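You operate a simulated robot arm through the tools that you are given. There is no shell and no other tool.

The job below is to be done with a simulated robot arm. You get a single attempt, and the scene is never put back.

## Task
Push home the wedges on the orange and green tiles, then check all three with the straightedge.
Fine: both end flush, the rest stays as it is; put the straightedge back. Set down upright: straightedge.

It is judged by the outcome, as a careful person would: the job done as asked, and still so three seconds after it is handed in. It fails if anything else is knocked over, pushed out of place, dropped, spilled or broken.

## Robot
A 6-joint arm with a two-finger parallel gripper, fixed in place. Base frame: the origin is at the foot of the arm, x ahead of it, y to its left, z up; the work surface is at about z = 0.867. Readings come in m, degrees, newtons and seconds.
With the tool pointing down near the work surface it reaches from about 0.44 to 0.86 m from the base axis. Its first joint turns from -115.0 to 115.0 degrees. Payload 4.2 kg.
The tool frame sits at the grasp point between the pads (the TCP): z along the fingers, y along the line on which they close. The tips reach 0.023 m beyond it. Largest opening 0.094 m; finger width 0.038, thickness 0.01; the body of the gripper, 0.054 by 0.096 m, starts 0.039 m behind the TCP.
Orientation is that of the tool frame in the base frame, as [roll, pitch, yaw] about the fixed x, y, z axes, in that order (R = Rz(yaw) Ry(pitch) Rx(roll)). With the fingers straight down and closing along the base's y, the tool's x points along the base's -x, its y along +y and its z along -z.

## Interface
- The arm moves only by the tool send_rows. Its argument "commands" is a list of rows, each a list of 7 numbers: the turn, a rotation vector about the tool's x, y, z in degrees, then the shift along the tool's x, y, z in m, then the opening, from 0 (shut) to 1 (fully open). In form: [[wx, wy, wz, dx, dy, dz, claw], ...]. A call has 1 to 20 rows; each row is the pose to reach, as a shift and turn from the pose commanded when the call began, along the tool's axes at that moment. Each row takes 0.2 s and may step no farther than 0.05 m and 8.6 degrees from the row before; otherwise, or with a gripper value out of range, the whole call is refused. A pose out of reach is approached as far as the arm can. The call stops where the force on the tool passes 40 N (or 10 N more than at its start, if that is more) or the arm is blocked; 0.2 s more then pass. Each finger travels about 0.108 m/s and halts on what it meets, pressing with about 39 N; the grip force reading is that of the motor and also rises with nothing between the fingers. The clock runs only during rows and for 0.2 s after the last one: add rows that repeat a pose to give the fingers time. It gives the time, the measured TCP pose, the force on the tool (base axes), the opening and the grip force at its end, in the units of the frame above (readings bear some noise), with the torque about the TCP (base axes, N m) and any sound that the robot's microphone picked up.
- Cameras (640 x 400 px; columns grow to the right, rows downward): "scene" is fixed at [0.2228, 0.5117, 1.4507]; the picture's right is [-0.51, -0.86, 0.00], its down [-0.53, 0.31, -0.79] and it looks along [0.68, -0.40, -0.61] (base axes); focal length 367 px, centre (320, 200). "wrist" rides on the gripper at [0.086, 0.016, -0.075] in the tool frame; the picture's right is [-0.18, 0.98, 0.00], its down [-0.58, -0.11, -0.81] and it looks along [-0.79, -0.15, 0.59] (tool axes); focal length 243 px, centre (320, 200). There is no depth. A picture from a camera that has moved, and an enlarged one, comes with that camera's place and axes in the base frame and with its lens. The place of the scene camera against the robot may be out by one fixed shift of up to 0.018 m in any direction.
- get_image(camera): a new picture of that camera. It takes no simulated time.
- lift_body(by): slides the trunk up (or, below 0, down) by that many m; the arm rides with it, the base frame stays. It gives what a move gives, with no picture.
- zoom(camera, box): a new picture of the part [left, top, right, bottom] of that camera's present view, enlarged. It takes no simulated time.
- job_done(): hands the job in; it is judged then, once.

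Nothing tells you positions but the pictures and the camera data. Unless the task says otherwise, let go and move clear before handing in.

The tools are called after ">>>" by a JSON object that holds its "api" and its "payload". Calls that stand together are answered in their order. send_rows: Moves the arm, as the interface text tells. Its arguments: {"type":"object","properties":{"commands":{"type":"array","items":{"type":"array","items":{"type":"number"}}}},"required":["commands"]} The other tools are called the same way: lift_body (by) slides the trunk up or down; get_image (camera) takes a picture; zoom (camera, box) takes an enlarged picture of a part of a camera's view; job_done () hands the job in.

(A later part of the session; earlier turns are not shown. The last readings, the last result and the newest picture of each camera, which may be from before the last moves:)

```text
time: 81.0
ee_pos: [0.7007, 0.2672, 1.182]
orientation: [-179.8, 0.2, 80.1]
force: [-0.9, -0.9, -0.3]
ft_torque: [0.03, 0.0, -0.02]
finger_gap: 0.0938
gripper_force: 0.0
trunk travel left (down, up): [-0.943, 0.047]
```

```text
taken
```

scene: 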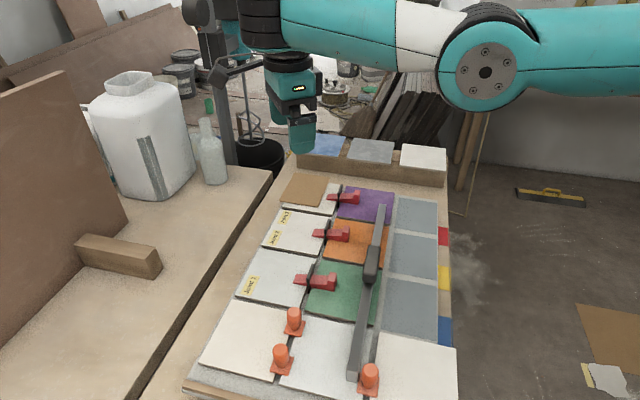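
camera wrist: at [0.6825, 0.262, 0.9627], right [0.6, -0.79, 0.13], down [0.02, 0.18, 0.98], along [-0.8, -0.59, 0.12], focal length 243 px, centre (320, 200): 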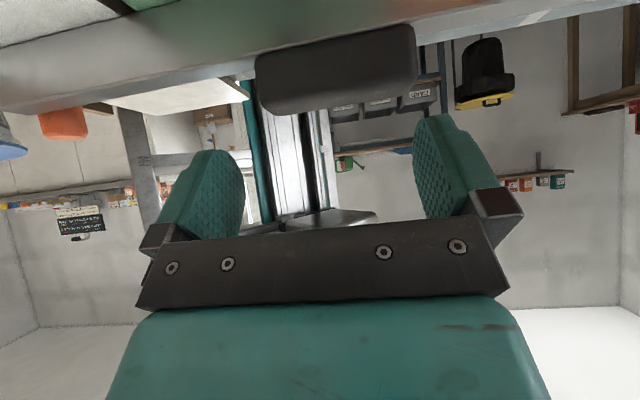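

>>> {"api": "send_rows", "payload": {"commands": [[0, 0, -7, -0.01, -0.01, 0.0, 1], [0, 0, -14, -0.025, -0.022, 0.005, 1], [0, 0, -21, -0.04, -0.035, 0.015, 1], [0, 0, -28, -0.055, -0.048, 0.025, 1], [0, 0, -35, -0.07, -0.062, 0.035, 1], [0, 0, -42, -0.085, -0.075, 0.05, 1], [0, 0, -49, -0.1, -0.088, 0.065, 1], [0, 0, -55, -0.113, -0.1, 0.08, 1], [0, 0, -55, -0.113, -0.1, 0.08, 1]]}}

>>> {"api": "get_image", "payload": {"camera": "scene"}}

>>> {"api": "get_image", "payload": {"camera": "wrist"}}

```text
time: 83.0
ee_pos: [0.6938, 0.2557, 1.1385]
orientation: [-175.6, 0.4, 135.2]
force: [-0.4, 1.0, 0.1]
ft_torque: [0.02, -0.03, 0.01]
finger_gap: 0.0939
gripper_force: 0.0
out of reach, approached as far as the arm can: row 1, 2, 3, 4, 5, 6, 7, 8, 9
trunk travel left (down, up): [-0.943, 0.047]
```

```text
taken
```

scene: 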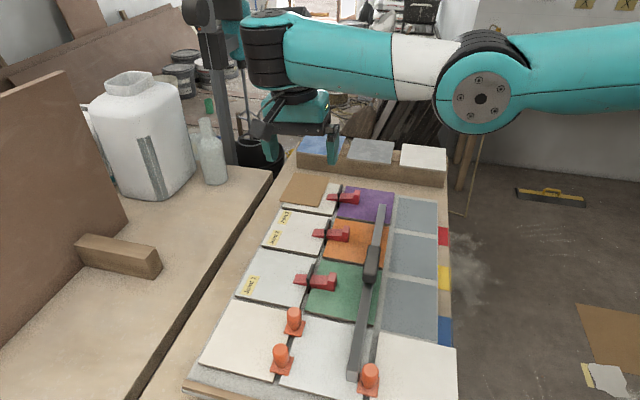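

```text
taken
camera wrist: at [0.6459, 0.3333, 1.2104], right [0.82, 0.56, -0.08], down [0.38, -0.44, 0.82], along [0.43, -0.7, -0.57], focal length 243 px, centre (320, 200)
```

wrist: 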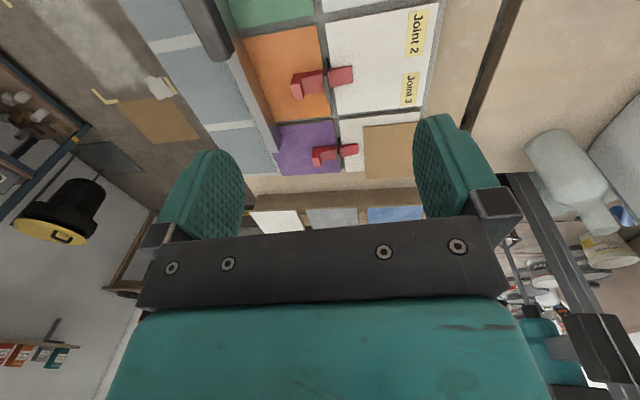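

The arm won't come inward from here, so I'll look at the wrist posture more closely to work out which joint is limiting.

>>> {"api": "zoom", "payload": {"camera": "scene", "box": [180, 0, 420, 180]}}

>>> {"api": "send_rows", "payload": {"commands": [[-2, 0, 0, 0, 0, -0.01, 1], [-4.3, 0, 0, 0, 0, -0.02, 1], [-4.3, 0, 0, 0, 0, -0.03, 1], [-4.3, 0, 0, 0, 0, -0.03, 1]]}}

```text
2.22 times, centred on (300, 90) of scene
camera zoom: at [0.2228, 0.5117, 1.4507], right [-0.51, -0.86, 0.0], down [-0.53, 0.31, -0.79], along [0.68, -0.4, -0.61], focal length 815 px, centre (364, 444)
```

zoom: 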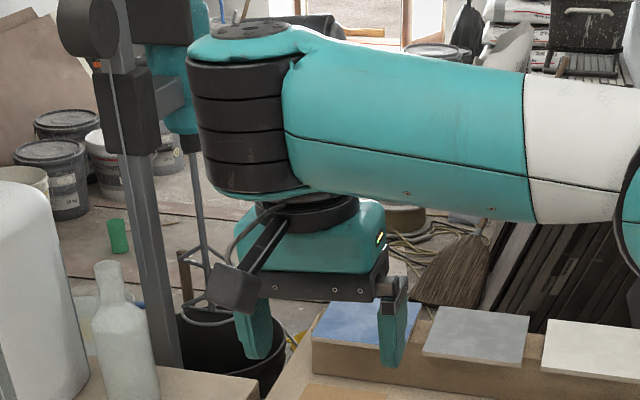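

```text
time: 84.0
ee_pos: [0.7004, 0.2644, 1.1767]
orientation: [-179.3, 0.4, 135.0]
force: [0.1, -0.8, -0.6]
ft_torque: [-0.03, 0.01, 0.0]
finger_gap: 0.094
gripper_force: 0.0
out of reach, approached as far as the arm can: row 1, 2, 3, 4
trunk travel left (down, up): [-0.943, 0.047]
```

The pattern fits a wrist singularity: the tool passed on the far side of the wrist pole when I tipped it. I'll go around it by tilting the tool sideways, moving inward, then un-tilting, all well above the work.

>>> {"api": "send_rows", "payload": {"commands": [[0, 6, 0, 0, 0, 0, 1], [0, 12, 0, 0, 0, 0, 1], [0, 18, 0, 0, 0, 0, 1], [0, 24, 0, 0, 0, 0, 1], [0, 30, 0, 0, 0, 0, 1], [0, 30, 0, 0, 0, 0, 1]]}}

>>> {"api": "get_image", "payload": {"camera": "scene"}}

```text
time: 85.4
ee_pos: [0.6927, 0.2524, 1.1885]
orientation: [-179.3, -25.4, 134.9]
force: [0.2, -0.9, -0.3]
ft_torque: [0.01, 0.01, 0.02]
finger_gap: 0.0943
gripper_force: 0.2
out of reach, approached as far as the arm can: row 1, 2, 3, 4, 5, 6
trunk travel left (down, up): [-0.943, 0.047]
```

```text
taken
```

scene: 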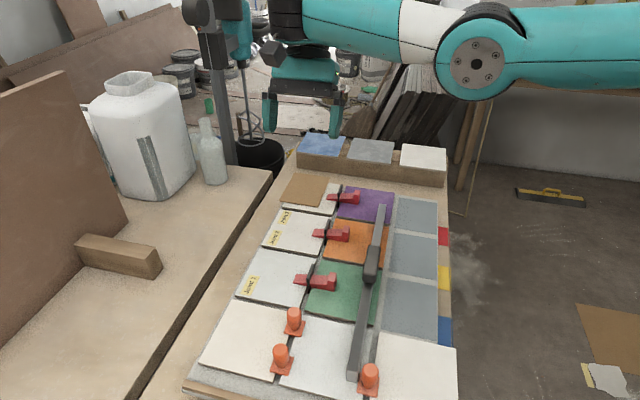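

>>> {"api": "send_rows", "payload": {"commands": [[0, 0, 0, 0, -0.02, 0, 1], [0, 0, 0, 0, -0.045, 0, 1], [0, 0, 0, 0, -0.07, 0, 1], [0, 0, 0, 0, -0.095, 0, 1], [0, 0, 0, 0, -0.12, 0, 1], [0, 0, 0, 0, -0.12, 0, 1]]}}

>>> {"api": "get_image", "payload": {"camera": "scene"}}

```text
time: 86.8
ee_pos: [0.7037, 0.2329, 1.1866]
orientation: [-179.3, -25.3, 134.8]
force: [0.2, -0.5, 0.4]
ft_torque: [0.03, 0.0, -0.03]
finger_gap: 0.0941
gripper_force: 0.0
out of reach, approached as far as the arm can: row 1, 2, 3, 4, 5, 6
trunk travel left (down, up): [-0.943, 0.047]
```

```text
taken
```

scene: 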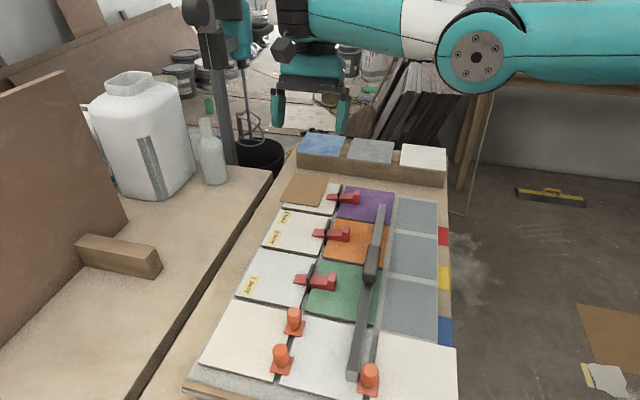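

Still blocked on this side. I'll try tilting to the other side.

>>> {"api": "send_rows", "payload": {"commands": [[0, -8, 0, 0, 0, 0, 1], [0, -16, 0, 0, 0, 0, 1], [0, -24, 0, 0, 0, 0, 1], [0, -32, 0, 0, 0, 0, 1], [0, -40, 0, 0, 0, 0, 1], [0, -48, 0, 0, 0, 0, 1], [0, -55, 0, 0, 0, 0, 1], [0, -55, 0, 0, 0, 0, 1]]}}

>>> {"api": "send_rows", "payload": {"commands": [[0, 0, 0, 0, -0.02, 0, 1], [0, 0, 0, 0, -0.045, 0, 1], [0, 0, 0, 0, -0.07, 0, 1], [0, 0, 0, 0, -0.07, 0, 1]]}}

>>> {"api": "get_image", "payload": {"camera": "scene"}}

```text
time: 88.6
ee_pos: [0.7284, 0.2474, 1.1747]
orientation: [-179.3, 29.6, 135.6]
force: [-0.1, 0.0, -0.7]
ft_torque: [-0.03, 0.01, -0.01]
finger_gap: 0.0939
gripper_force: 0.0
out of reach, approached as far as the arm can: row 1, 2, 3, 4, 5, 6, 7, 8
trunk travel left (down, up): [-0.943, 0.047]
```

```text
time: 89.6
ee_pos: [0.7299, 0.2474, 1.1735]
orientation: [-179.2, 29.6, 135.5]
force: [0.9, -0.4, 0.0]
ft_torque: [-0.01, -0.02, -0.01]
finger_gap: 0.094
gripper_force: 0.0
out of reach, approached as far as the arm can: row 1, 2, 3, 4
trunk travel left (down, up): [-0.943, 0.047]
```

```text
taken
```

scene: 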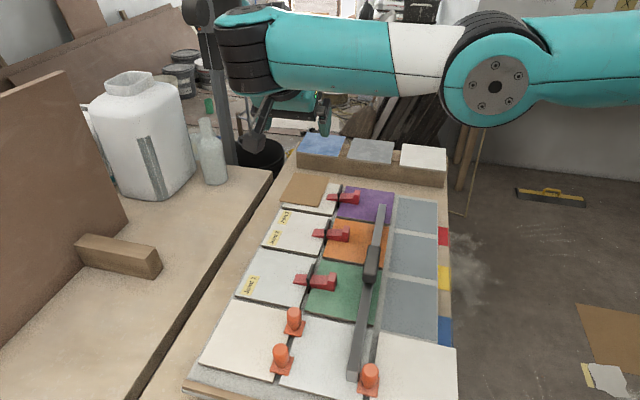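

I'll undo the side tilt and instead point the tool inward, which did move freely before. Then I'll come back inward and go around the wrist pole from there.

>>> {"api": "send_rows", "payload": {"commands": [[0, 7.5, 0, 0, 0, 0, 1], [0, 15, 0, 0, 0, 0, 1], [0, 22.5, 0, 0, 0, 0, 1], [0, 29.6, 0, 0, 0, 0, 1], [0, 29.6, 0, 0, 0, 0, 1]]}}

>>> {"api": "send_rows", "payload": {"commands": [[7, 0, 0, 0, 0, 0, 1], [14, 0, 0, 0, 0, 0, 1], [21, 0, 0, 0, 0, 0, 1], [28, 0, 0, 0, 0, 0, 1], [35, 0, 0, 0, 0, 0, 1], [42, 0, 0, 0, 0, 0, 1], [42, 0, 0, 0, 0, 0, 1]]}}

>>> {"api": "get_image", "payload": {"camera": "scene"}}

```text
time: 90.8
ee_pos: [0.7318, 0.2471, 1.1761]
orientation: [-179.3, 0.0, 135.1]
force: [0.7, -0.3, 0.0]
ft_torque: [0.01, 0.03, 0.04]
finger_gap: 0.0939
gripper_force: 0.0
trunk travel left (down, up): [-0.943, 0.047]
```

```text
time: 92.4
ee_pos: [0.6683, 0.2082, 1.1864]
orientation: [-137.3, 0.1, 135.1]
force: [1.0, 0.5, -1.1]
ft_torque: [-0.01, 0.02, -0.02]
finger_gap: 0.0939
gripper_force: 0.0
out of reach, approached as far as the arm can: row 2, 3, 4, 5, 6, 7
trunk travel left (down, up): [-0.943, 0.047]
```

```text
taken
```

scene: 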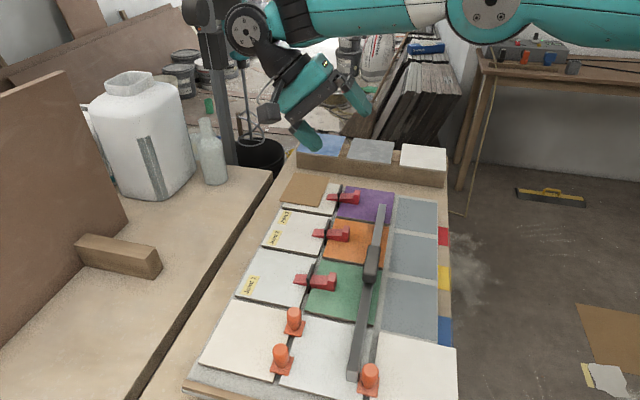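

The elbow-cap joint is back on its original side, so the wrist seems to have unflipped. I'll return to vertical and try moving inward.

>>> {"api": "send_rows", "payload": {"commands": [[-7, 0, 0, 0, 0, 0, 1], [-14, 0, 0, 0, 0, 0, 1], [-21, 0, 0, 0, 0, 0, 1], [-28, 0, 0, 0, 0, 0, 1], [-35, 0, 0, 0, 0, 0, 1], [-42.7, 0, 0, 0, 0, 0, 1], [-42.7, 0, 0, 0, 0, 0, 1]]}}

>>> {"api": "send_rows", "payload": {"commands": [[0, 0, 0, 0, -0.01, 0, 1], [0, 0, 0, 0, -0.03, 0, 1], [0, 0, 0, 0, -0.05, 0, 1], [0, 0, 0, 0, -0.05, 0, 1]]}}

>>> {"api": "get_image", "payload": {"camera": "scene"}}

```text
time: 94.0
ee_pos: [0.6997, 0.268, 1.1835]
orientation: [179.9, 0.1, 135.1]
force: [-0.6, -0.3, 0.7]
ft_torque: [0.01, 0.0, 0.01]
finger_gap: 0.094
gripper_force: 0.0
out of reach, approached as far as the arm can: row 4, 5, 6, 7
trunk travel left (down, up): [-0.943, 0.047]
```

```text
time: 95.0
ee_pos: [0.7, 0.2686, 1.1827]
orientation: [-179.8, 0.0, 135.2]
force: [0.4, 0.0, 0.4]
ft_torque: [0.01, -0.01, 0.0]
finger_gap: 0.0942
gripper_force: 0.0
out of reach, approached as far as the arm can: row 1, 2, 3, 4
trunk travel left (down, up): [-0.943, 0.047]
```

```text
taken
```

scene: 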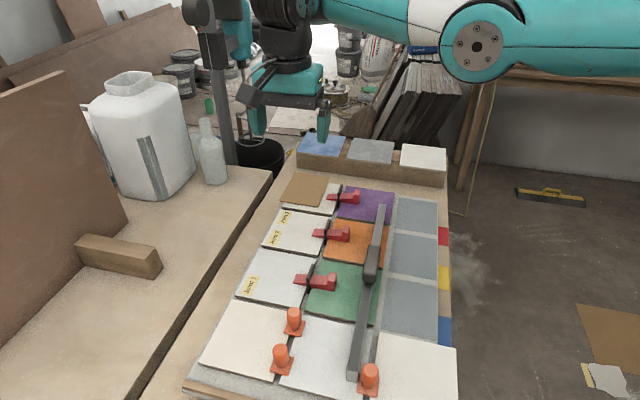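

>>> {"api": "send_rows", "payload": {"commands": [[0, -7.5, 0, 0, 0, 0, 1], [0, -15, 0, 0, 0, 0, 1], [0, -22.5, 0, 0, 0, 0, 1], [0, -30, 0, 0, 0, 0, 1], [0, -30, 0, 0, 0, 0, 1]]}}

>>> {"api": "zoom", "payload": {"camera": "scene", "box": [180, 0, 420, 150]}}

>>> {"api": "send_rows", "payload": {"commands": [[0, 7.5, 0, 0, 0, 0, 1], [0, 15, 0, 0, 0, 0, 1], [0, 22.5, 0, 0, 0, 0, 1], [0, 30, 0, 0, 0, 0, 1], [0, 30, 0, 0, 0, 0, 1]]}}

>>> {"api": "zoom", "payload": {"camera": "scene", "box": [180, 0, 420, 150]}}

```text
time: 96.2
ee_pos: [0.6666, 0.2946, 1.2152]
orientation: [-177.9, 24.9, 133.4]
force: [-0.5, -0.9, -0.8]
ft_torque: [0.02, 0.01, -0.02]
finger_gap: 0.0939
gripper_force: 0.1
out of reach, approached as far as the arm can: row 1, 2, 3, 4, 5
trunk travel left (down, up): [-0.943, 0.047]
```

```text
2.67 times, centred on (300, 75) of scene
camera zoom: at [0.2228, 0.5117, 1.4507], right [-0.51, -0.86, 0.0], down [-0.53, 0.31, -0.79], along [0.68, -0.4, -0.61], focal length 978 px, centre (373, 533)
```

zoom: 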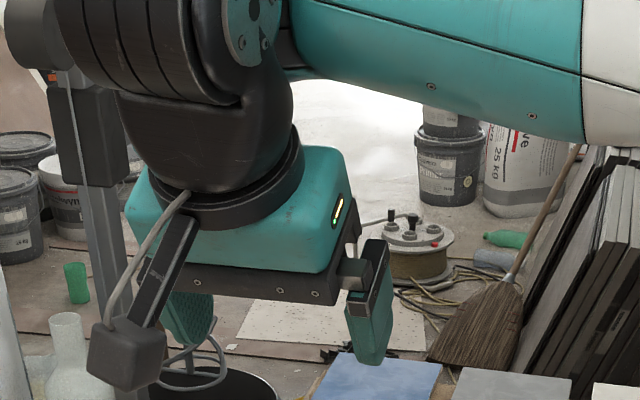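

```text
time: 97.4
ee_pos: [0.671, 0.2988, 1.2167]
orientation: [-178.1, -5.1, 132.4]
force: [0.4, 0.4, -0.3]
ft_torque: [0.01, 0.0, -0.02]
finger_gap: 0.0941
gripper_force: 0.0
out of reach, approached as far as the arm can: row 1, 2, 3, 4, 5
trunk travel left (down, up): [-0.943, 0.047]
```

```text
2.67 times, centred on (300, 75) of scene
camera zoom: at [0.2228, 0.5117, 1.4507], right [-0.51, -0.86, 0.0], down [-0.53, 0.31, -0.79], along [0.68, -0.4, -0.61], focal length 978 px, centre (373, 533)
```

zoom: 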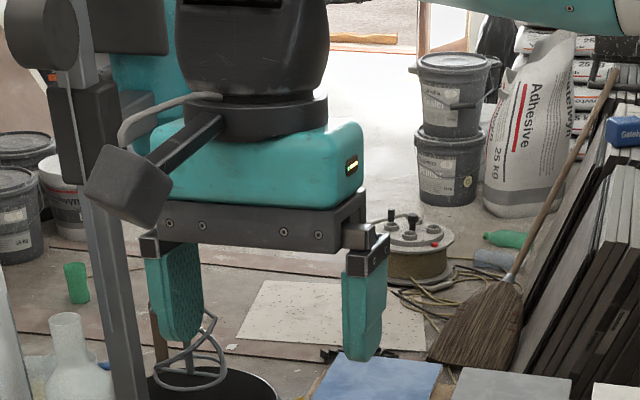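

The wrist is still unclear. I'll test tilting the tool outward (body leaning toward the robot), which was comfortable in the original posture.

>>> {"api": "send_rows", "payload": {"commands": [[-7, 2.5, 0, 0, 0, 0, 1], [-14, 5, 0, 0, 0, 0, 1], [-21, 5, 0, 0, 0, 0, 1], [-28, 5, 0, 0, 0, 0, 1], [-35, 5, 0, 0, 0, 0, 1], [-35, 5, 0, 0, 0, 0, 1]]}}

>>> {"api": "send_rows", "payload": {"commands": [[0, 0, 0, 0, -0.02, 0, 1], [0, 0, 0, 0, -0.04, 0, 1], [0, 0, 0, 0, -0.06, 0, 1], [0, 0, 0, 0, -0.06, 0, 1]]}}

>>> {"api": "get_image", "payload": {"camera": "scene"}}

```text
time: 98.8
ee_pos: [0.6752, 0.3282, 1.2418]
orientation: [172.5, -9.0, 132.7]
force: [-1.1, 0.8, -0.3]
ft_torque: [0.0, 0.03, 0.0]
finger_gap: 0.094
gripper_force: 0.1
out of reach, approached as far as the arm can: row 1, 2, 3, 4, 5, 6
trunk travel left (down, up): [-0.943, 0.047]
```

```text
time: 99.8
ee_pos: [0.6748, 0.329, 1.2413]
orientation: [172.4, -9.0, 132.6]
force: [0.4, 0.6, -0.3]
ft_torque: [-0.03, 0.01, -0.02]
finger_gap: 0.0939
gripper_force: 0.1
out of reach, approached as far as the arm can: row 1, 2, 3, 4
trunk travel left (down, up): [-0.943, 0.047]
```

```text
taken
```

scene: 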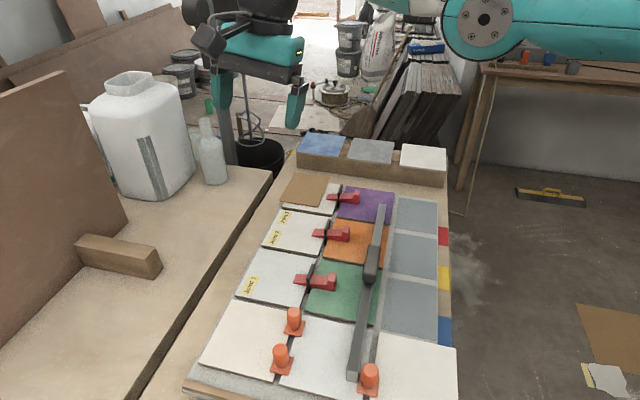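

I'm still on the wrong side of the wrist pole. I'll do a deliberate precession: tilt inward first, then sweep the tilt direction around sideways to outward, so the wrist joint rotates around rather than through the singularity.

>>> {"api": "send_rows", "payload": {"commands": [[6.5, -1.8, 0, -0.013, -0.006, 0.012, 1], [13, -3.6, 0, -0.026, -0.012, 0.024, 1], [19.5, -5.4, 0, -0.039, -0.018, 0.036, 1], [26, -7.2, 0, -0.052, -0.024, 0.048, 1], [32.6, -8.9, 0, -0.065, -0.03, 0.06, 1], [32.6, -8.9, 0, -0.065, -0.03, 0.06, 1]]}}

>>> {"api": "zoom", "payload": {"camera": "scene", "box": [180, 0, 480, 200]}}

```text
time: 101.2
ee_pos: [0.6851, 0.2681, 1.1708]
orientation: [-155.1, -0.3, 134.0]
force: [0.0, 0.0, -0.7]
ft_torque: [0.02, 0.01, 0.04]
finger_gap: 0.0941
gripper_force: 0.1
out of reach, approached as far as the arm can: row 4, 5, 6
trunk travel left (down, up): [-0.943, 0.047]
```

```text
2.00 times, centred on (330, 100) of scene
camera zoom: at [0.2228, 0.5117, 1.4507], right [-0.51, -0.86, 0.0], down [-0.53, 0.31, -0.79], along [0.68, -0.4, -0.61], focal length 734 px, centre (300, 400)
```

zoom: 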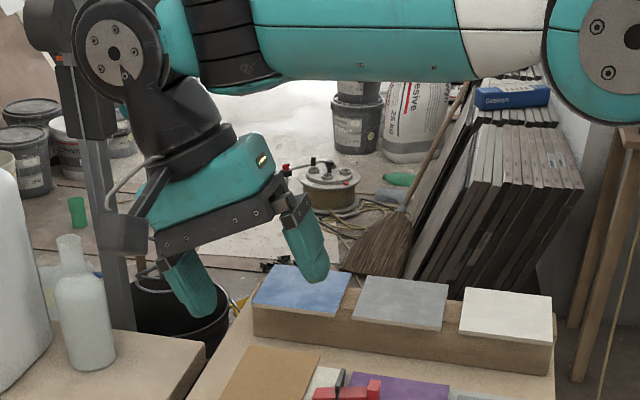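

Now the picture is clear: the wrist link points outward again, the original side, but the arm is fully straight. I'll return the tool to vertical while extending slightly outward, then descend to make the elbow bend.

>>> {"api": "send_rows", "payload": {"commands": [[0, 0, 0, -0.008, 0.0166, -0.0077, 1], [0, 0, 0, -0.0163, 0.0332, -0.0155, 1], [-6.2, 0, 0, -0.0163, 0.0332, -0.0155, 1], [-12.4, 0, 0, -0.0163, 0.0332, -0.0155, 1], [-18.6, 0, 0, -0.0163, 0.0332, -0.0155, 1], [-24.9, 0, 0, -0.0163, 0.0332, -0.0155, 1], [-24.9, 0, 0, -0.0163, 0.0332, -0.0155, 1]]}}

>>> {"api": "zoom", "payload": {"camera": "scene", "box": [180, 0, 480, 200]}}

```text
time: 102.8
ee_pos: [0.7239, 0.283, 1.1733]
orientation: [-179.4, -0.7, 134.0]
force: [-0.4, 0.1, -0.2]
ft_torque: [-0.01, -0.01, -0.03]
finger_gap: 0.0939
gripper_force: 0.0
out of reach, approached as far as the arm can: row 1, 2, 3, 6
trunk travel left (down, up): [-0.943, 0.047]
```

```text
2.00 times, centred on (330, 100) of scene
camera zoom: at [0.2228, 0.5117, 1.4507], right [-0.51, -0.86, 0.0], down [-0.53, 0.31, -0.79], along [0.68, -0.4, -0.61], focal length 734 px, centre (300, 400)
```

zoom: 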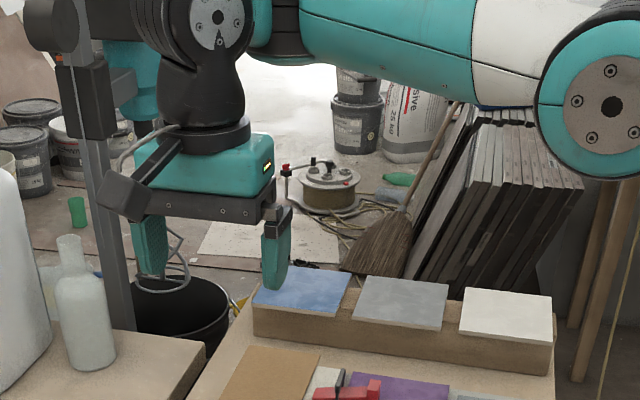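

>>> {"api": "send_rows", "payload": {"commands": [[0, 0, 0, 0, 0, 0.02, 1], [0, 0, 0, 0, 0, 0.05, 1], [0, 0, 0, 0, -0.01, 0.08, 1], [0, 0, 0, 0, -0.03, 0.1, 1], [0, 0, 0, 0, -0.06, 0.1, 1], [0, 0, 0, 0, -0.06, 0.1, 1]]}}

>>> {"api": "zoom", "payload": {"camera": "scene", "box": [180, 0, 480, 200]}}

```text
time: 104.2
ee_pos: [0.684, 0.2446, 1.0728]
orientation: [179.6, -0.3, 134.0]
force: [-5.4, -2.6, -2.5]
ft_torque: [0.16, -0.26, -0.01]
finger_gap: 0.0938
gripper_force: 0.0
out of reach, approached as far as the arm can: row 1, 2, 3, 4
trunk travel left (down, up): [-0.943, 0.047]
```

```text
2.00 times, centred on (330, 100) of scene
camera zoom: at [0.2228, 0.5117, 1.4507], right [-0.51, -0.86, 0.0], down [-0.53, 0.31, -0.79], along [0.68, -0.4, -0.61], focal length 734 px, centre (300, 400)
```

zoom: 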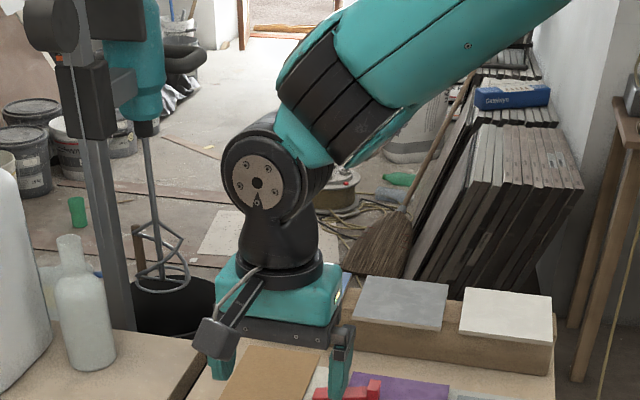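

The arm has recovered its original, comfortable posture. I'll check that the force reading was just a transient.

>>> {"api": "send_rows", "payload": {"commands": [[0, 0, -0.5, 0, 0, 0, 1], [0, 0, -1, 0, 0, 0, 1], [0, 0, -1, 0, 0, 0, 1]]}}

>>> {"api": "get_image", "payload": {"camera": "scene"}}

>>> {"api": "get_image", "payload": {"camera": "wrist"}}

```text
time: 105.0
ee_pos: [0.6824, 0.2416, 1.0709]
orientation: [-180.0, -0.3, 134.9]
force: [0.8, 0.5, 0.0]
ft_torque: [0.04, 0.02, -0.01]
finger_gap: 0.0939
gripper_force: 0.1
trunk travel left (down, up): [-0.943, 0.047]
```

```text
taken
```

scene: 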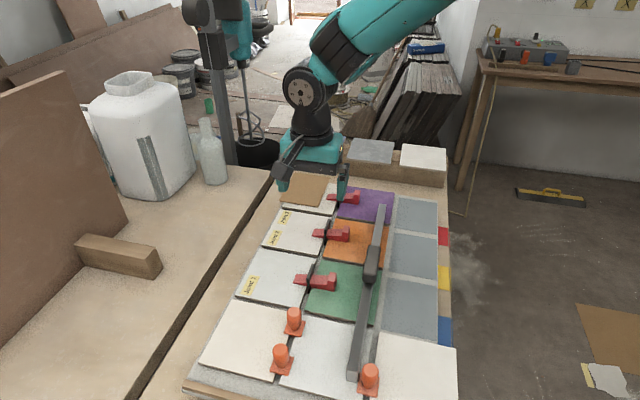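

```text
taken
camera wrist: at [0.631, 0.3153, 1.1464], right [0.82, 0.57, 0.0], down [0.34, -0.49, 0.8], along [0.45, -0.66, -0.6], focal length 243 px, centre (320, 200)
```

wrist: 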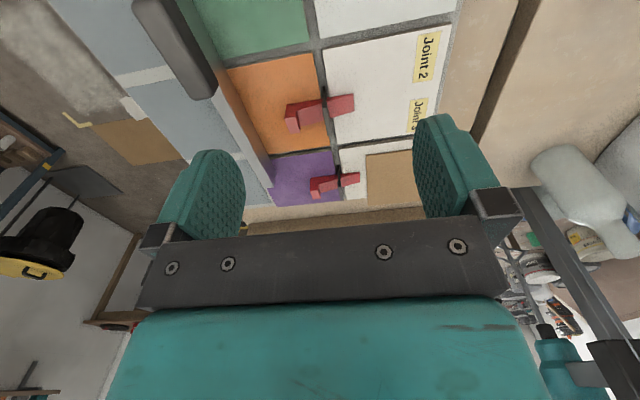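

All is well. To avoid the reach-limit trouble I'll carry the straightedge with an end-pinch and the tool leaning toward the robot, which held rigidly before. First I'll turn the gripper to that yaw.

>>> {"api": "send_rows", "payload": {"commands": [[0, 0, 7.5, 0, -0.008, -0.005, 1], [0, 0, 15, 0, -0.016, -0.01, 1], [0, 0, 22.5, 0, -0.025, -0.015, 1], [0, 0, 30, 0, -0.034, -0.02, 1], [0, 0, 37.5, 0, -0.042, -0.02, 1], [0, 0, 45, 0, -0.05, -0.02, 1], [0, 0, 52.5, 0, -0.058, -0.02, 1], [0, 0, 60, 0, -0.066, -0.02, 1], [0, 0, 67.5, 0, -0.075, -0.02, 1], [0, 0, 75, 0, -0.084, -0.02, 1], [0, 0, 82.5, 0, -0.092, -0.02, 1], [0, 0, 90, 0, -0.1, -0.02, 1], [0, 0, 90, 0, -0.1, -0.02, 1]]}}

>>> {"api": "lift_body", "payload": {"by": -0.06}}

>>> {"api": "send_rows", "payload": {"commands": [[0, 5, 0, -0.008, 0, 0, 1], [0, 10, 0, -0.016, 0, 0, 1], [0, 15, 0, -0.024, 0, 0, 1], [0, 20, 0, -0.032, 0, 0, 1], [0, 25, 0, -0.04, 0, 0, 1], [0, 30, 0, -0.048, 0, 0, 1], [0, 30, 0, -0.048, 0, 0, 1]]}}

>>> {"api": "get_image", "payload": {"camera": "scene"}}

>>> {"api": "get_image", "payload": {"camera": "wrist"}}

```text
time: 107.8
ee_pos: [0.6082, 0.1722, 1.0904]
orientation: [-179.7, 0.1, 44.8]
force: [0.2, 0.7, -0.5]
ft_torque: [0.01, 0.0, -0.02]
finger_gap: 0.094
gripper_force: 0.0
trunk travel left (down, up): [-0.943, 0.047]
```

```text
time: 108.8
ee_pos: [0.6095, 0.1704, 1.0292]
orientation: [-179.6, 0.0, 45.0]
force: [-0.1, 0.1, -0.9]
ft_torque: [0.02, 0.0, -0.01]
finger_gap: 0.0942
gripper_force: 0.0
trunk travel left (down, up): [-0.883, 0.107]
```

```text
time: 110.4
ee_pos: [0.575, 0.1362, 1.0297]
orientation: [-179.6, -30.0, 44.8]
force: [-0.1, 0.3, -0.9]
ft_torque: [-0.03, 0.0, 0.0]
finger_gap: 0.0938
gripper_force: 0.1
trunk travel left (down, up): [-0.883, 0.107]
```

```text
taken
```

scene: 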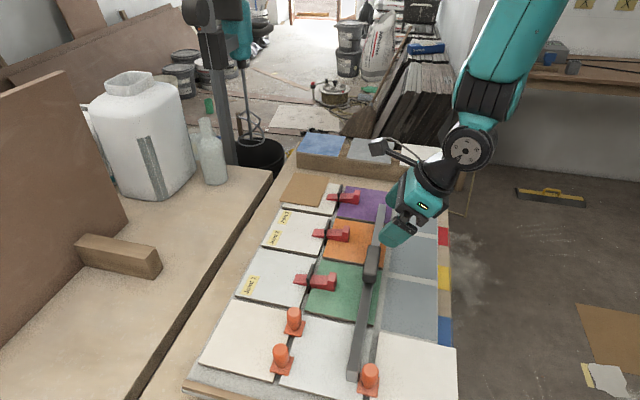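

```text
taken
camera wrist: at [0.6125, 0.1525, 1.1374], right [0.58, -0.81, -0.1], down [-0.72, -0.57, 0.41], along [-0.38, -0.17, -0.91], focal length 243 px, centre (320, 200)
```

wrist: 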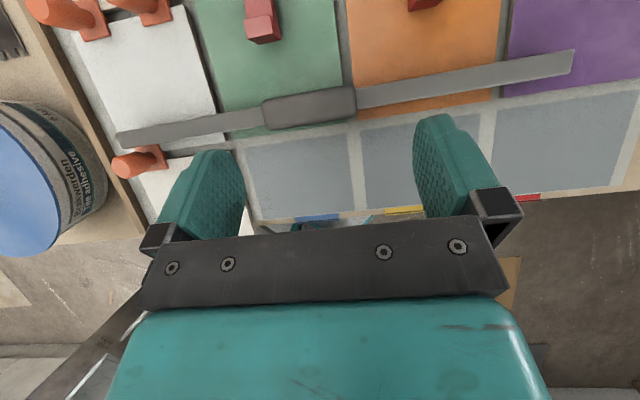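

>>> {"api": "zoom", "payload": {"camera": "wrist", "box": [210, 50, 410, 170]}}

>>> {"api": "zoom", "payload": {"camera": "wrist", "box": [90, 90, 250, 200]}}

>>> {"api": "zoom", "payload": {"camera": "wrist", "box": [480, 20, 640, 120]}}

```text
3.20 times, centred on (310, 110) of wrist
camera zoom: at [0.6125, 0.1525, 1.1374], right [0.58, -0.81, -0.1], down [-0.72, -0.57, 0.41], along [-0.38, -0.17, -0.91], focal length 776 px, centre (352, 488)
```

zoom: 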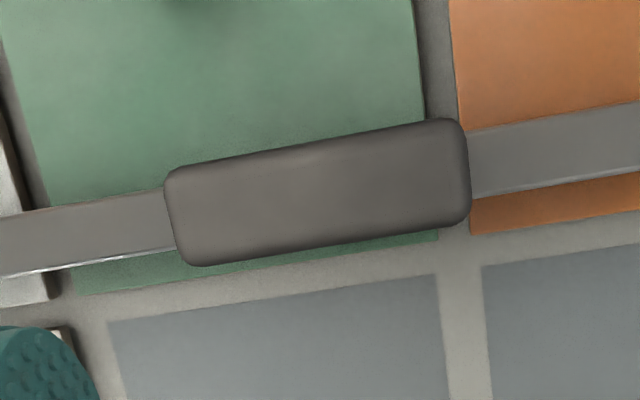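

```text
3.64 times, centred on (170, 145) of wrist
camera zoom: at [0.6125, 0.1525, 1.1374], right [0.58, -0.81, -0.1], down [-0.72, -0.57, 0.41], along [-0.38, -0.17, -0.91], focal length 882 px, centre (866, 400)
```

zoom: 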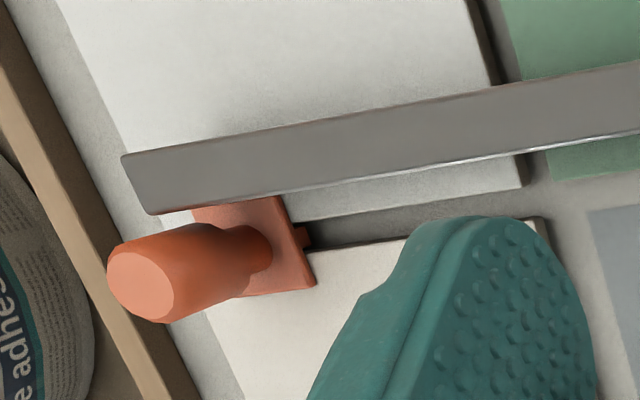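

```text
4.00 times, centred on (560, 70) of wrist
camera zoom: at [0.6125, 0.1525, 1.1374], right [0.58, -0.81, -0.1], down [-0.72, -0.57, 0.41], along [-0.38, -0.17, -0.91], focal length 970 px, centre (-640, 720)
```

zoom: 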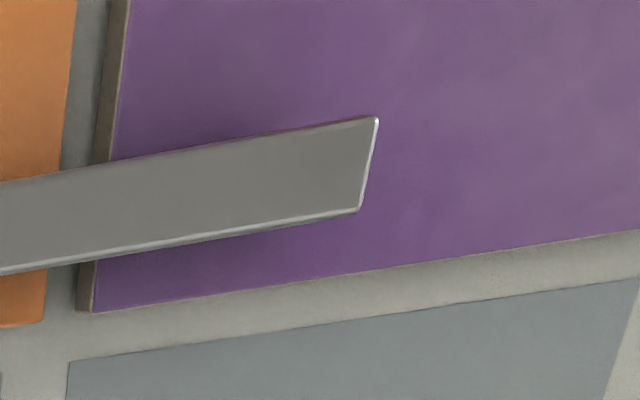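

The control is smooth now. The handle centre is at p≈0.533, q≈−0.295. I'll align over it and descend for the end-pinch at a 30° lean.

>>> {"api": "send_rows", "payload": {"commands": [[0, 0, 0, 0.003, -0.005, 0.02, 1], [0, 0, 0, -0.002, -0.01, 0.04, 1], [0, 0, 0, -0.0092, -0.0153, 0.059, 1], [0, 0, 0, -0.0092, -0.0153, 0.059, 1]]}}

>>> {"api": "get_image", "payload": {"camera": "wrist"}}

>>> {"api": "zoom", "payload": {"camera": "scene", "box": [320, 190, 440, 290]}}

```text
time: 111.4
ee_pos: [0.5786, 0.1636, 0.9746]
orientation: [-179.6, -30.0, 44.7]
force: [0.0, -0.5, 1.3]
ft_torque: [0.04, -0.01, -0.01]
finger_gap: 0.0939
gripper_force: 0.0
trunk travel left (down, up): [-0.883, 0.107]
```

```text
taken
camera wrist: at [0.616, 0.1807, 1.0834], right [0.58, -0.81, -0.1], down [-0.72, -0.57, 0.41], along [-0.39, -0.17, -0.91], focal length 243 px, centre (320, 200)
```

wrist: 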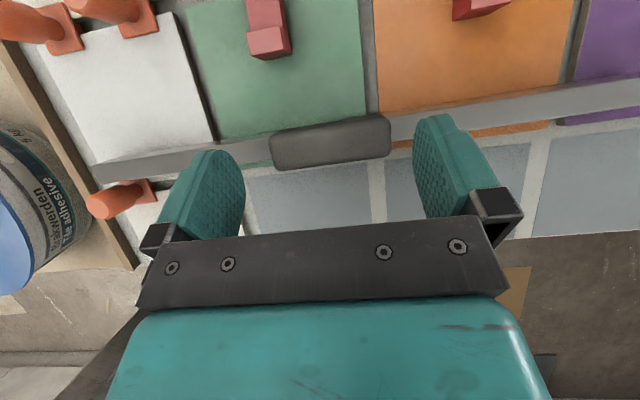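

```text
4.00 times, centred on (380, 240) of scene
camera zoom: at [0.2228, 0.5117, 1.4507], right [-0.51, -0.86, 0.0], down [-0.53, 0.31, -0.79], along [0.68, -0.4, -0.61], focal length 1468 px, centre (80, 40)
```

zoom: 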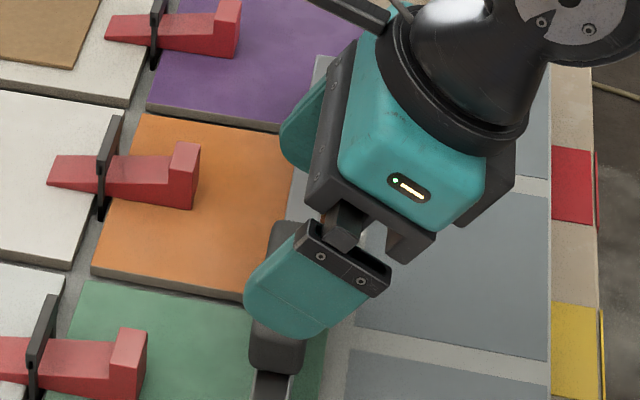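

>>> {"api": "send_rows", "payload": {"commands": [[0, 0, 0, -0.0075, 0, 0.013, 1], [0, 0, 0, -0.0125, 0, 0.0217, 1], [0, 0, 0, -0.0175, 0, 0.0303, 1], [0, 0, 0, -0.0203, 0, 0.0352, 1], [0, 0, 0, -0.0203, 0, 0.0352, 1]]}}

>>> {"api": "get_image", "payload": {"camera": "wrist"}}

>>> {"api": "zoom", "payload": {"camera": "scene", "box": [330, 220, 420, 290]}}

```text
time: 112.6
ee_pos: [0.5778, 0.1645, 0.9335]
orientation: [-179.7, -29.9, 44.7]
force: [0.2, 0.3, -0.1]
ft_torque: [0.01, 0.01, 0.03]
finger_gap: 0.0938
gripper_force: 0.0
trunk travel left (down, up): [-0.883, 0.107]
```

```text
taken
camera wrist: at [0.6156, 0.1799, 1.0415], right [0.58, -0.81, -0.1], down [-0.72, -0.57, 0.41], along [-0.39, -0.17, -0.91], focal length 243 px, centre (320, 200)
```

wrist: 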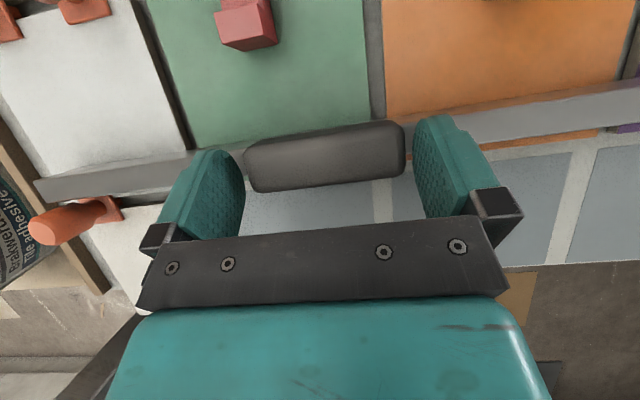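

```text
5.71 times, centred on (375, 255) of scene
camera zoom: at [0.2228, 0.5117, 1.4507], right [-0.51, -0.86, 0.0], down [-0.53, 0.31, -0.79], along [0.68, -0.4, -0.61], focal length 2097 px, centre (6, -114)
```

zoom: 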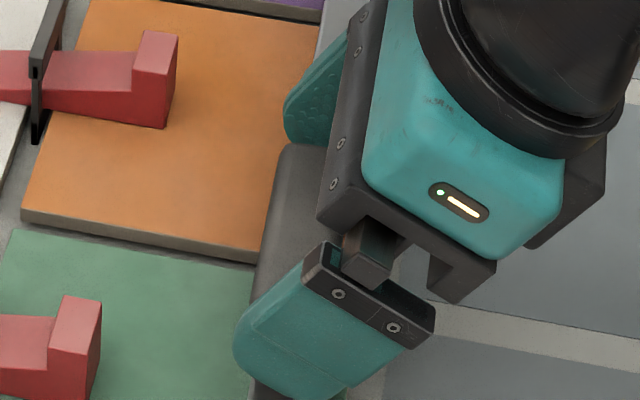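

>>> {"api": "send_rows", "payload": {"commands": [[0, 0, 0, 0, -0.0015, 0, 1], [0, 0, 0, 0, -0.0015, 0, 0.92], [0, 0, 0, 0, -0.0015, 0, 0.85], [0, 0, 0, 0, -0.0015, 0, 0.7], [0, 0, 0, 0, -0.0015, 0, 0.4], [0, 0, 0, 0, -0.0015, 0, 0], [0, 0, 0, 0, -0.0015, 0, 0]]}}

>>> {"api": "send_rows", "payload": {"commands": [[0, 0, 0, 0.001, 0, -0.0017, 0], [0, 0, 0, 0.0025, 0, -0.0043, 0], [0, 0, 0, 0.005, 0, -0.0087, 0], [0, 0, 0, 0.0085, 0, -0.0147, 0], [0, 0, 0, 0.0125, 0, -0.0217, 0], [0, 0, 0, 0.0125, 0, -0.0217, 0]]}}

>>> {"api": "get_image", "payload": {"camera": "scene"}}

>>> {"api": "zoom", "payload": {"camera": "scene", "box": [315, 320, 405, 390]}}

```text
time: 114.2
ee_pos: [0.5775, 0.1648, 0.9337]
orientation: [-179.6, -30.0, 44.8]
force: [0.4, -0.7, 1.3]
ft_torque: [-0.33, -0.36, 0.05]
finger_gap: 0.0798
gripper_force: 39.0
trunk travel left (down, up): [-0.883, 0.107]
```

```text
time: 115.6
ee_pos: [0.5782, 0.1634, 0.9584]
orientation: [-179.5, -30.0, 44.8]
force: [0.3, -0.1, -1.8]
ft_torque: [-0.02, -0.01, 0.01]
finger_gap: 0.0797
gripper_force: 39.1
trunk travel left (down, up): [-0.883, 0.107]
```

```text
taken
```

scene: 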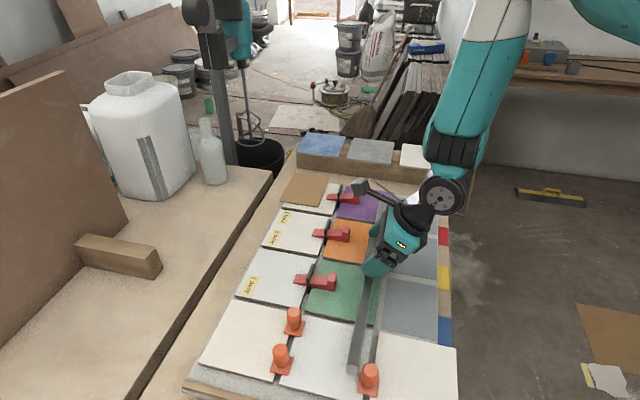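

```text
5.71 times, centred on (360, 355) of scene
camera zoom: at [0.2228, 0.5117, 1.4507], right [-0.51, -0.86, 0.0], down [-0.53, 0.31, -0.79], along [0.68, -0.4, -0.61], focal length 2097 px, centre (91, -686)
```

zoom: 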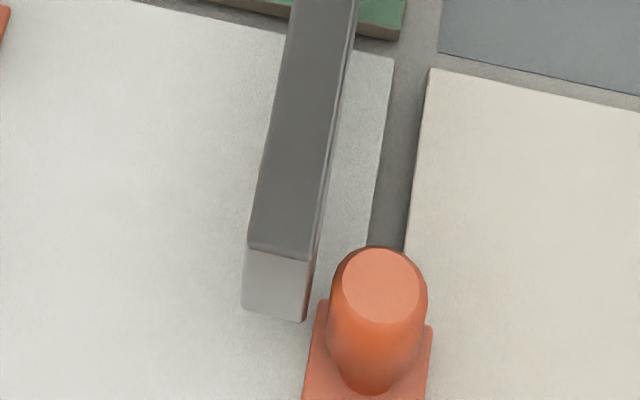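

The straightedge is lifted level and upright. I'll shift it along so it spans all three coloured tiles evenly, then set it down.

>>> {"api": "send_rows", "payload": {"commands": [[0, 0, 0, 0.0005, 0.005, 0.0003, 0], [0, 0, 0, 0.001, 0.015, 0.0006, 0], [0, 0, 0, 0.002, 0.026, 0.001, 0], [0, 0, 0, 0.003, 0.037, 0.0015, 0], [0, 0, 0, 0.004, 0.048, 0.002, 0], [0, 0, 0, 0.005, 0.059, 0.0025, 0], [0, 0, 0, 0.0052, 0.07, 0.003, 0], [0, 0, 0, 0.0052, 0.078, 0.003, 0], [0, 0, 0, 0.0052, 0.083, 0.003, 0], [0, 0, 0, 0.0052, 0.083, 0.003, 0]]}}

>>> {"api": "get_image", "payload": {"camera": "scene"}}

>>> {"api": "get_image", "payload": {"camera": "wrist"}}

```text
time: 117.8
ee_pos: [0.6426, 0.1088, 0.9583]
orientation: [-179.6, -30.0, 44.8]
force: [0.3, 0.3, -2.4]
ft_torque: [0.01, 0.04, -0.05]
finger_gap: 0.0798
gripper_force: 39.2
trunk travel left (down, up): [-0.883, 0.107]
```

```text
taken
```

scene: 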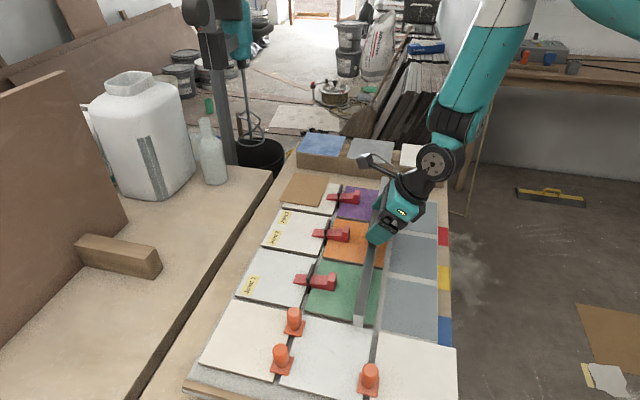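

```text
taken
camera wrist: at [0.6787, 0.1247, 1.0662], right [0.58, -0.81, -0.1], down [-0.72, -0.57, 0.41], along [-0.39, -0.17, -0.91], focal length 243 px, centre (320, 200)
```

wrist: 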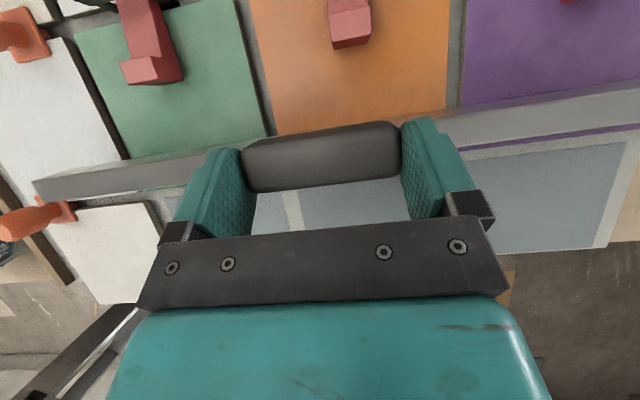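

>>> {"api": "send_rows", "payload": {"commands": [[0, 0, 0, -0.003, 0, 0.0052, 0], [0, 0, 0, -0.0065, 0, 0.0113, 0], [0, 0, 0, -0.0095, 0, 0.0165, 0], [0, 0, 0, -0.0112, 0, 0.0194, 0], [0, 0, 0, -0.0118, 0, 0.0204, 0], [0, 0, 0, -0.0118, 0, 0.0204, 0]]}}

>>> {"api": "send_rows", "payload": {"commands": [[0, 0, 0, -0.0004, 0, 0.0007, 0], [0, 0, 0, -0.0004, 0, 0.0007, 0]]}}

>>> {"api": "zoom", "payload": {"camera": "scene", "box": [325, 180, 415, 250]}}

>>> {"api": "zoom", "payload": {"camera": "scene", "box": [325, 260, 415, 340]}}

```text
time: 119.2
ee_pos: [0.6429, 0.1093, 0.9338]
orientation: [-179.6, -30.0, 44.8]
force: [-0.1, 0.1, -0.7]
ft_torque: [-0.05, -0.08, 0.05]
finger_gap: 0.08
gripper_force: 38.4
trunk travel left (down, up): [-0.883, 0.107]
```

```text
time: 119.8
ee_pos: [0.6413, 0.11, 0.9334]
orientation: [-179.7, -30.1, 44.9]
force: [1.1, -1.4, 1.2]
ft_torque: [-0.44, -0.51, 0.1]
finger_gap: 0.0796
gripper_force: 39.2
trunk travel left (down, up): [-0.883, 0.107]
```

```text
5.71 times, centred on (370, 215) of scene
camera zoom: at [0.2228, 0.5117, 1.4507], right [-0.51, -0.86, 0.0], down [-0.53, 0.31, -0.79], along [0.68, -0.4, -0.61], focal length 2097 px, centre (34, 114)
```

zoom: 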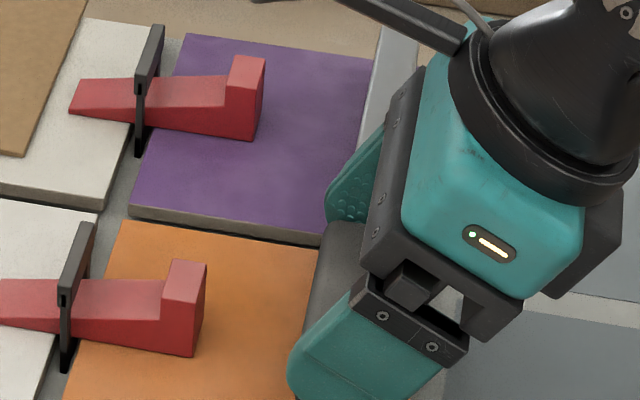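

```text
5.00 times, centred on (370, 300) of scene
camera zoom: at [0.2228, 0.5117, 1.4507], right [-0.51, -0.86, 0.0], down [-0.53, 0.31, -0.79], along [0.68, -0.4, -0.61], focal length 1834 px, centre (70, -300)
```

zoom: 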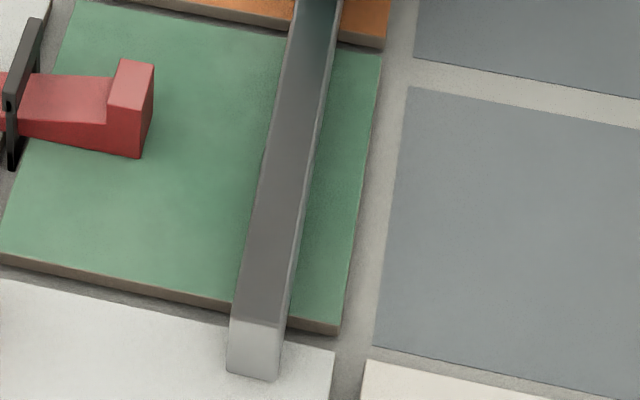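

The straightedge now lies across all three tiles. I'll ease the fingers a little so it rests freely on the tiles for a moment, and look for gaps.

>>> {"api": "send_rows", "payload": {"commands": [[0, 0, 0, 0, 0, 0, 0.87], [0, 0, 0, 0, 0, 0, 0.9], [0, 0, 0, 0, 0, 0, 0.9], [0, 0, 0, 0, 0, 0, 0.9], [0, 0, 0, 0, 0, 0, 0.9], [0, 0, 0, 0, 0, 0, 0.9]]}}

>>> {"api": "zoom", "payload": {"camera": "scene", "box": [345, 290, 385, 340]}}

>>> {"api": "zoom", "payload": {"camera": "scene", "box": [360, 175, 410, 215]}}

>>> {"api": "get_image", "payload": {"camera": "wrist"}}

```text
time: 121.2
ee_pos: [0.6412, 0.1094, 0.9335]
orientation: [-179.6, -30.0, 44.8]
force: [0.6, -0.2, 1.0]
ft_torque: [-0.02, 0.01, 0.01]
finger_gap: 0.0844
gripper_force: 0.1
trunk travel left (down, up): [-0.883, 0.107]
```

```text
8.00 times, centred on (365, 315) of scene
camera zoom: at [0.2228, 0.5117, 1.4507], right [-0.51, -0.86, 0.0], down [-0.53, 0.31, -0.79], along [0.68, -0.4, -0.61], focal length 2935 px, centre (-40, -720)
```

zoom: 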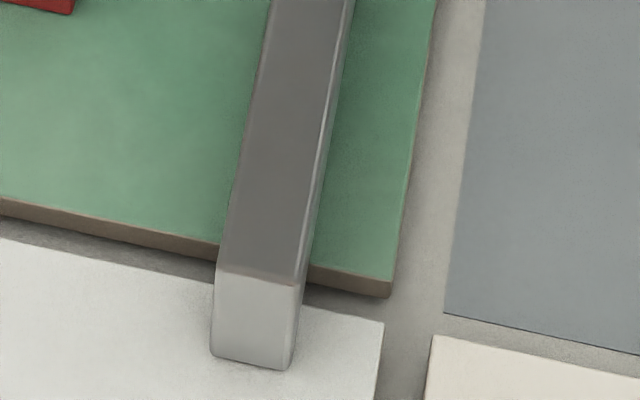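

```text
10.00 times, centred on (385, 195) of scene
camera zoom: at [0.2228, 0.5117, 1.4507], right [-0.51, -0.86, 0.0], down [-0.53, 0.31, -0.79], along [0.68, -0.4, -0.61], focal length 3669 px, centre (-330, 250)
```

zoom: 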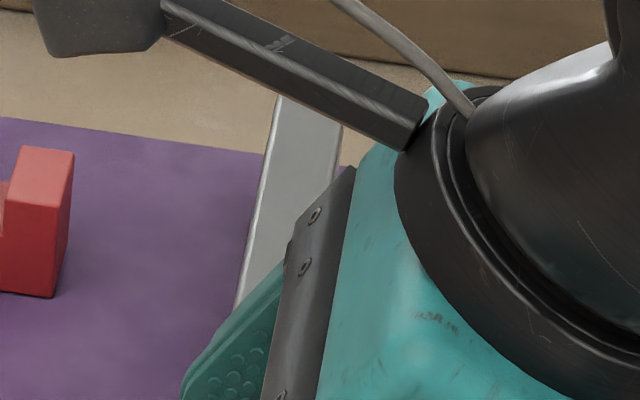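

```text
taken
camera wrist: at [0.6783, 0.1258, 1.0418], right [0.58, -0.81, -0.1], down [-0.72, -0.57, 0.41], along [-0.39, -0.17, -0.91], focal length 243 px, centre (320, 200)
```

wrist: 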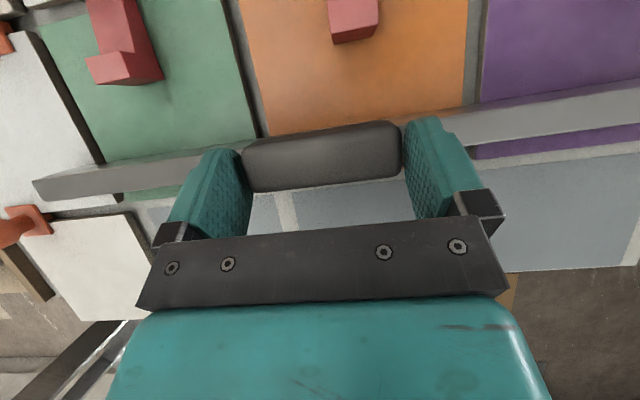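

The check looks good: the straightedge sits flat across purple, orange and green. I'll re-grip and lift it high enough to clear the wedges, clips and pegs.

>>> {"api": "send_rows", "payload": {"commands": [[0, 0, 0, 0, 0, 0, 0.8], [0, 0, 0, 0, 0, 0, 0.5], [0, 0, 0, 0, 0, 0, 0], [0, 0, 0, 0, 0, 0, 0], [0, 0, 0, 0, 0, 0, 0], [0, 0, 0, 0.001, 0, -0.0017, 0], [0, 0, 0, 0.0025, 0, -0.0043, 0], [0, 0, 0, 0.006, 0, -0.0104, 0], [0, 0, 0, 0.011, 0, -0.0191, 0], [0, 0, 0, 0.0165, 0, -0.0286, 0], [0, 0, 0, 0.0225, 0, -0.039, 0], [0, 0, 0, 0.0285, 0, -0.0494, 0], [0, 0, 0, 0.034, 0, -0.0589, 0], [0, 0, 0, 0.0385, 0, -0.0667, 0], [0, 0, 0, 0.0385, 0, -0.0667, 0]]}}

>>> {"api": "get_image", "payload": {"camera": "scene"}}

>>> {"api": "get_image", "payload": {"camera": "wrist"}}

```text
time: 124.4
ee_pos: [0.6409, 0.109, 1.0119]
orientation: [-179.6, -29.9, 44.8]
force: [0.2, 0.1, -2.5]
ft_torque: [-0.02, -0.02, 0.02]
finger_gap: 0.0794
gripper_force: 38.8
trunk travel left (down, up): [-0.883, 0.107]
```

```text
taken
```

scene: 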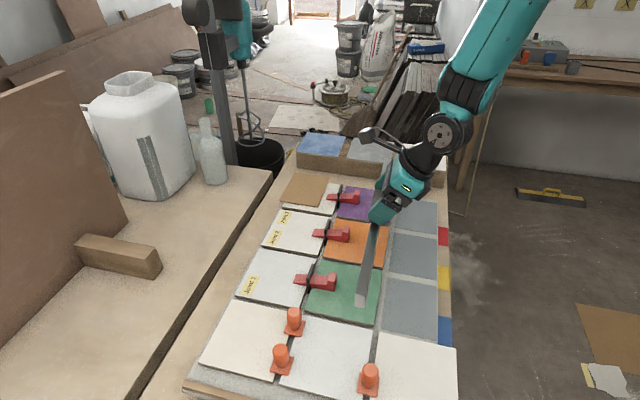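

```text
taken
camera wrist: at [0.678, 0.1249, 1.1199], right [0.58, -0.81, -0.1], down [-0.72, -0.57, 0.41], along [-0.39, -0.17, -0.91], focal length 243 px, centre (320, 200)
```

wrist: 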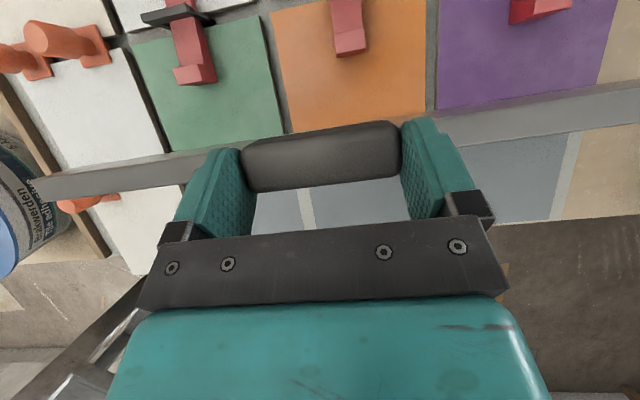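

>>> {"api": "send_rows", "payload": {"commands": [[0, 0, 0, 0.004, -0.0024, 0.0023, 0], [0, 0, 0, 0.012, -0.0072, 0.0069, 0], [0, 0, 0, 0.022, -0.0132, 0.0127, 0], [0, 0, 0, 0.032, -0.0192, 0.0185, 0], [0, 0, 0, 0.042, -0.0251, 0.0242, 0], [0, 0, 0, 0.052, -0.0311, 0.03, 0], [0, 0, 0, 0.062, -0.0371, 0.0358, 0], [0, 0, 0, 0.072, -0.0431, 0.0416, 0], [0, 0, 0, 0.082, -0.0491, 0.0473, 0], [0, 0, 0, 0.09, -0.0539, 0.052, 0], [0, 0, 0, 0.0936, -0.056, 0.054, 0], [0, 0, 0, 0.0936, -0.056, 0.054, 0]]}}

>>> {"api": "get_image", "payload": {"camera": "scene"}}

```text
time: 127.0
ee_pos: [0.6775, 0.225, 1.0118]
orientation: [-179.7, -30.1, 44.8]
force: [-0.7, 0.8, -2.6]
ft_torque: [0.01, 0.0, 0.01]
finger_gap: 0.0799
gripper_force: 38.9
trunk travel left (down, up): [-0.883, 0.107]
```

```text
taken
```

scene: 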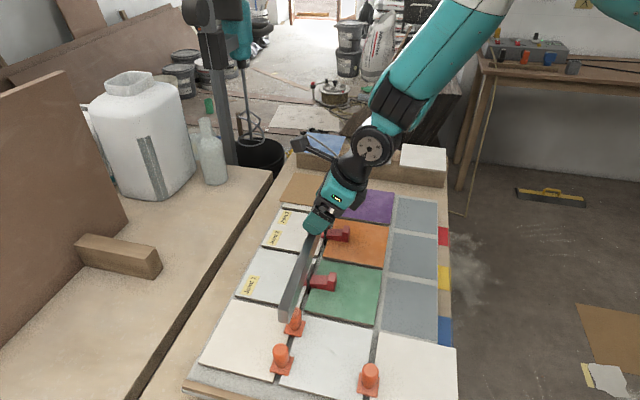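

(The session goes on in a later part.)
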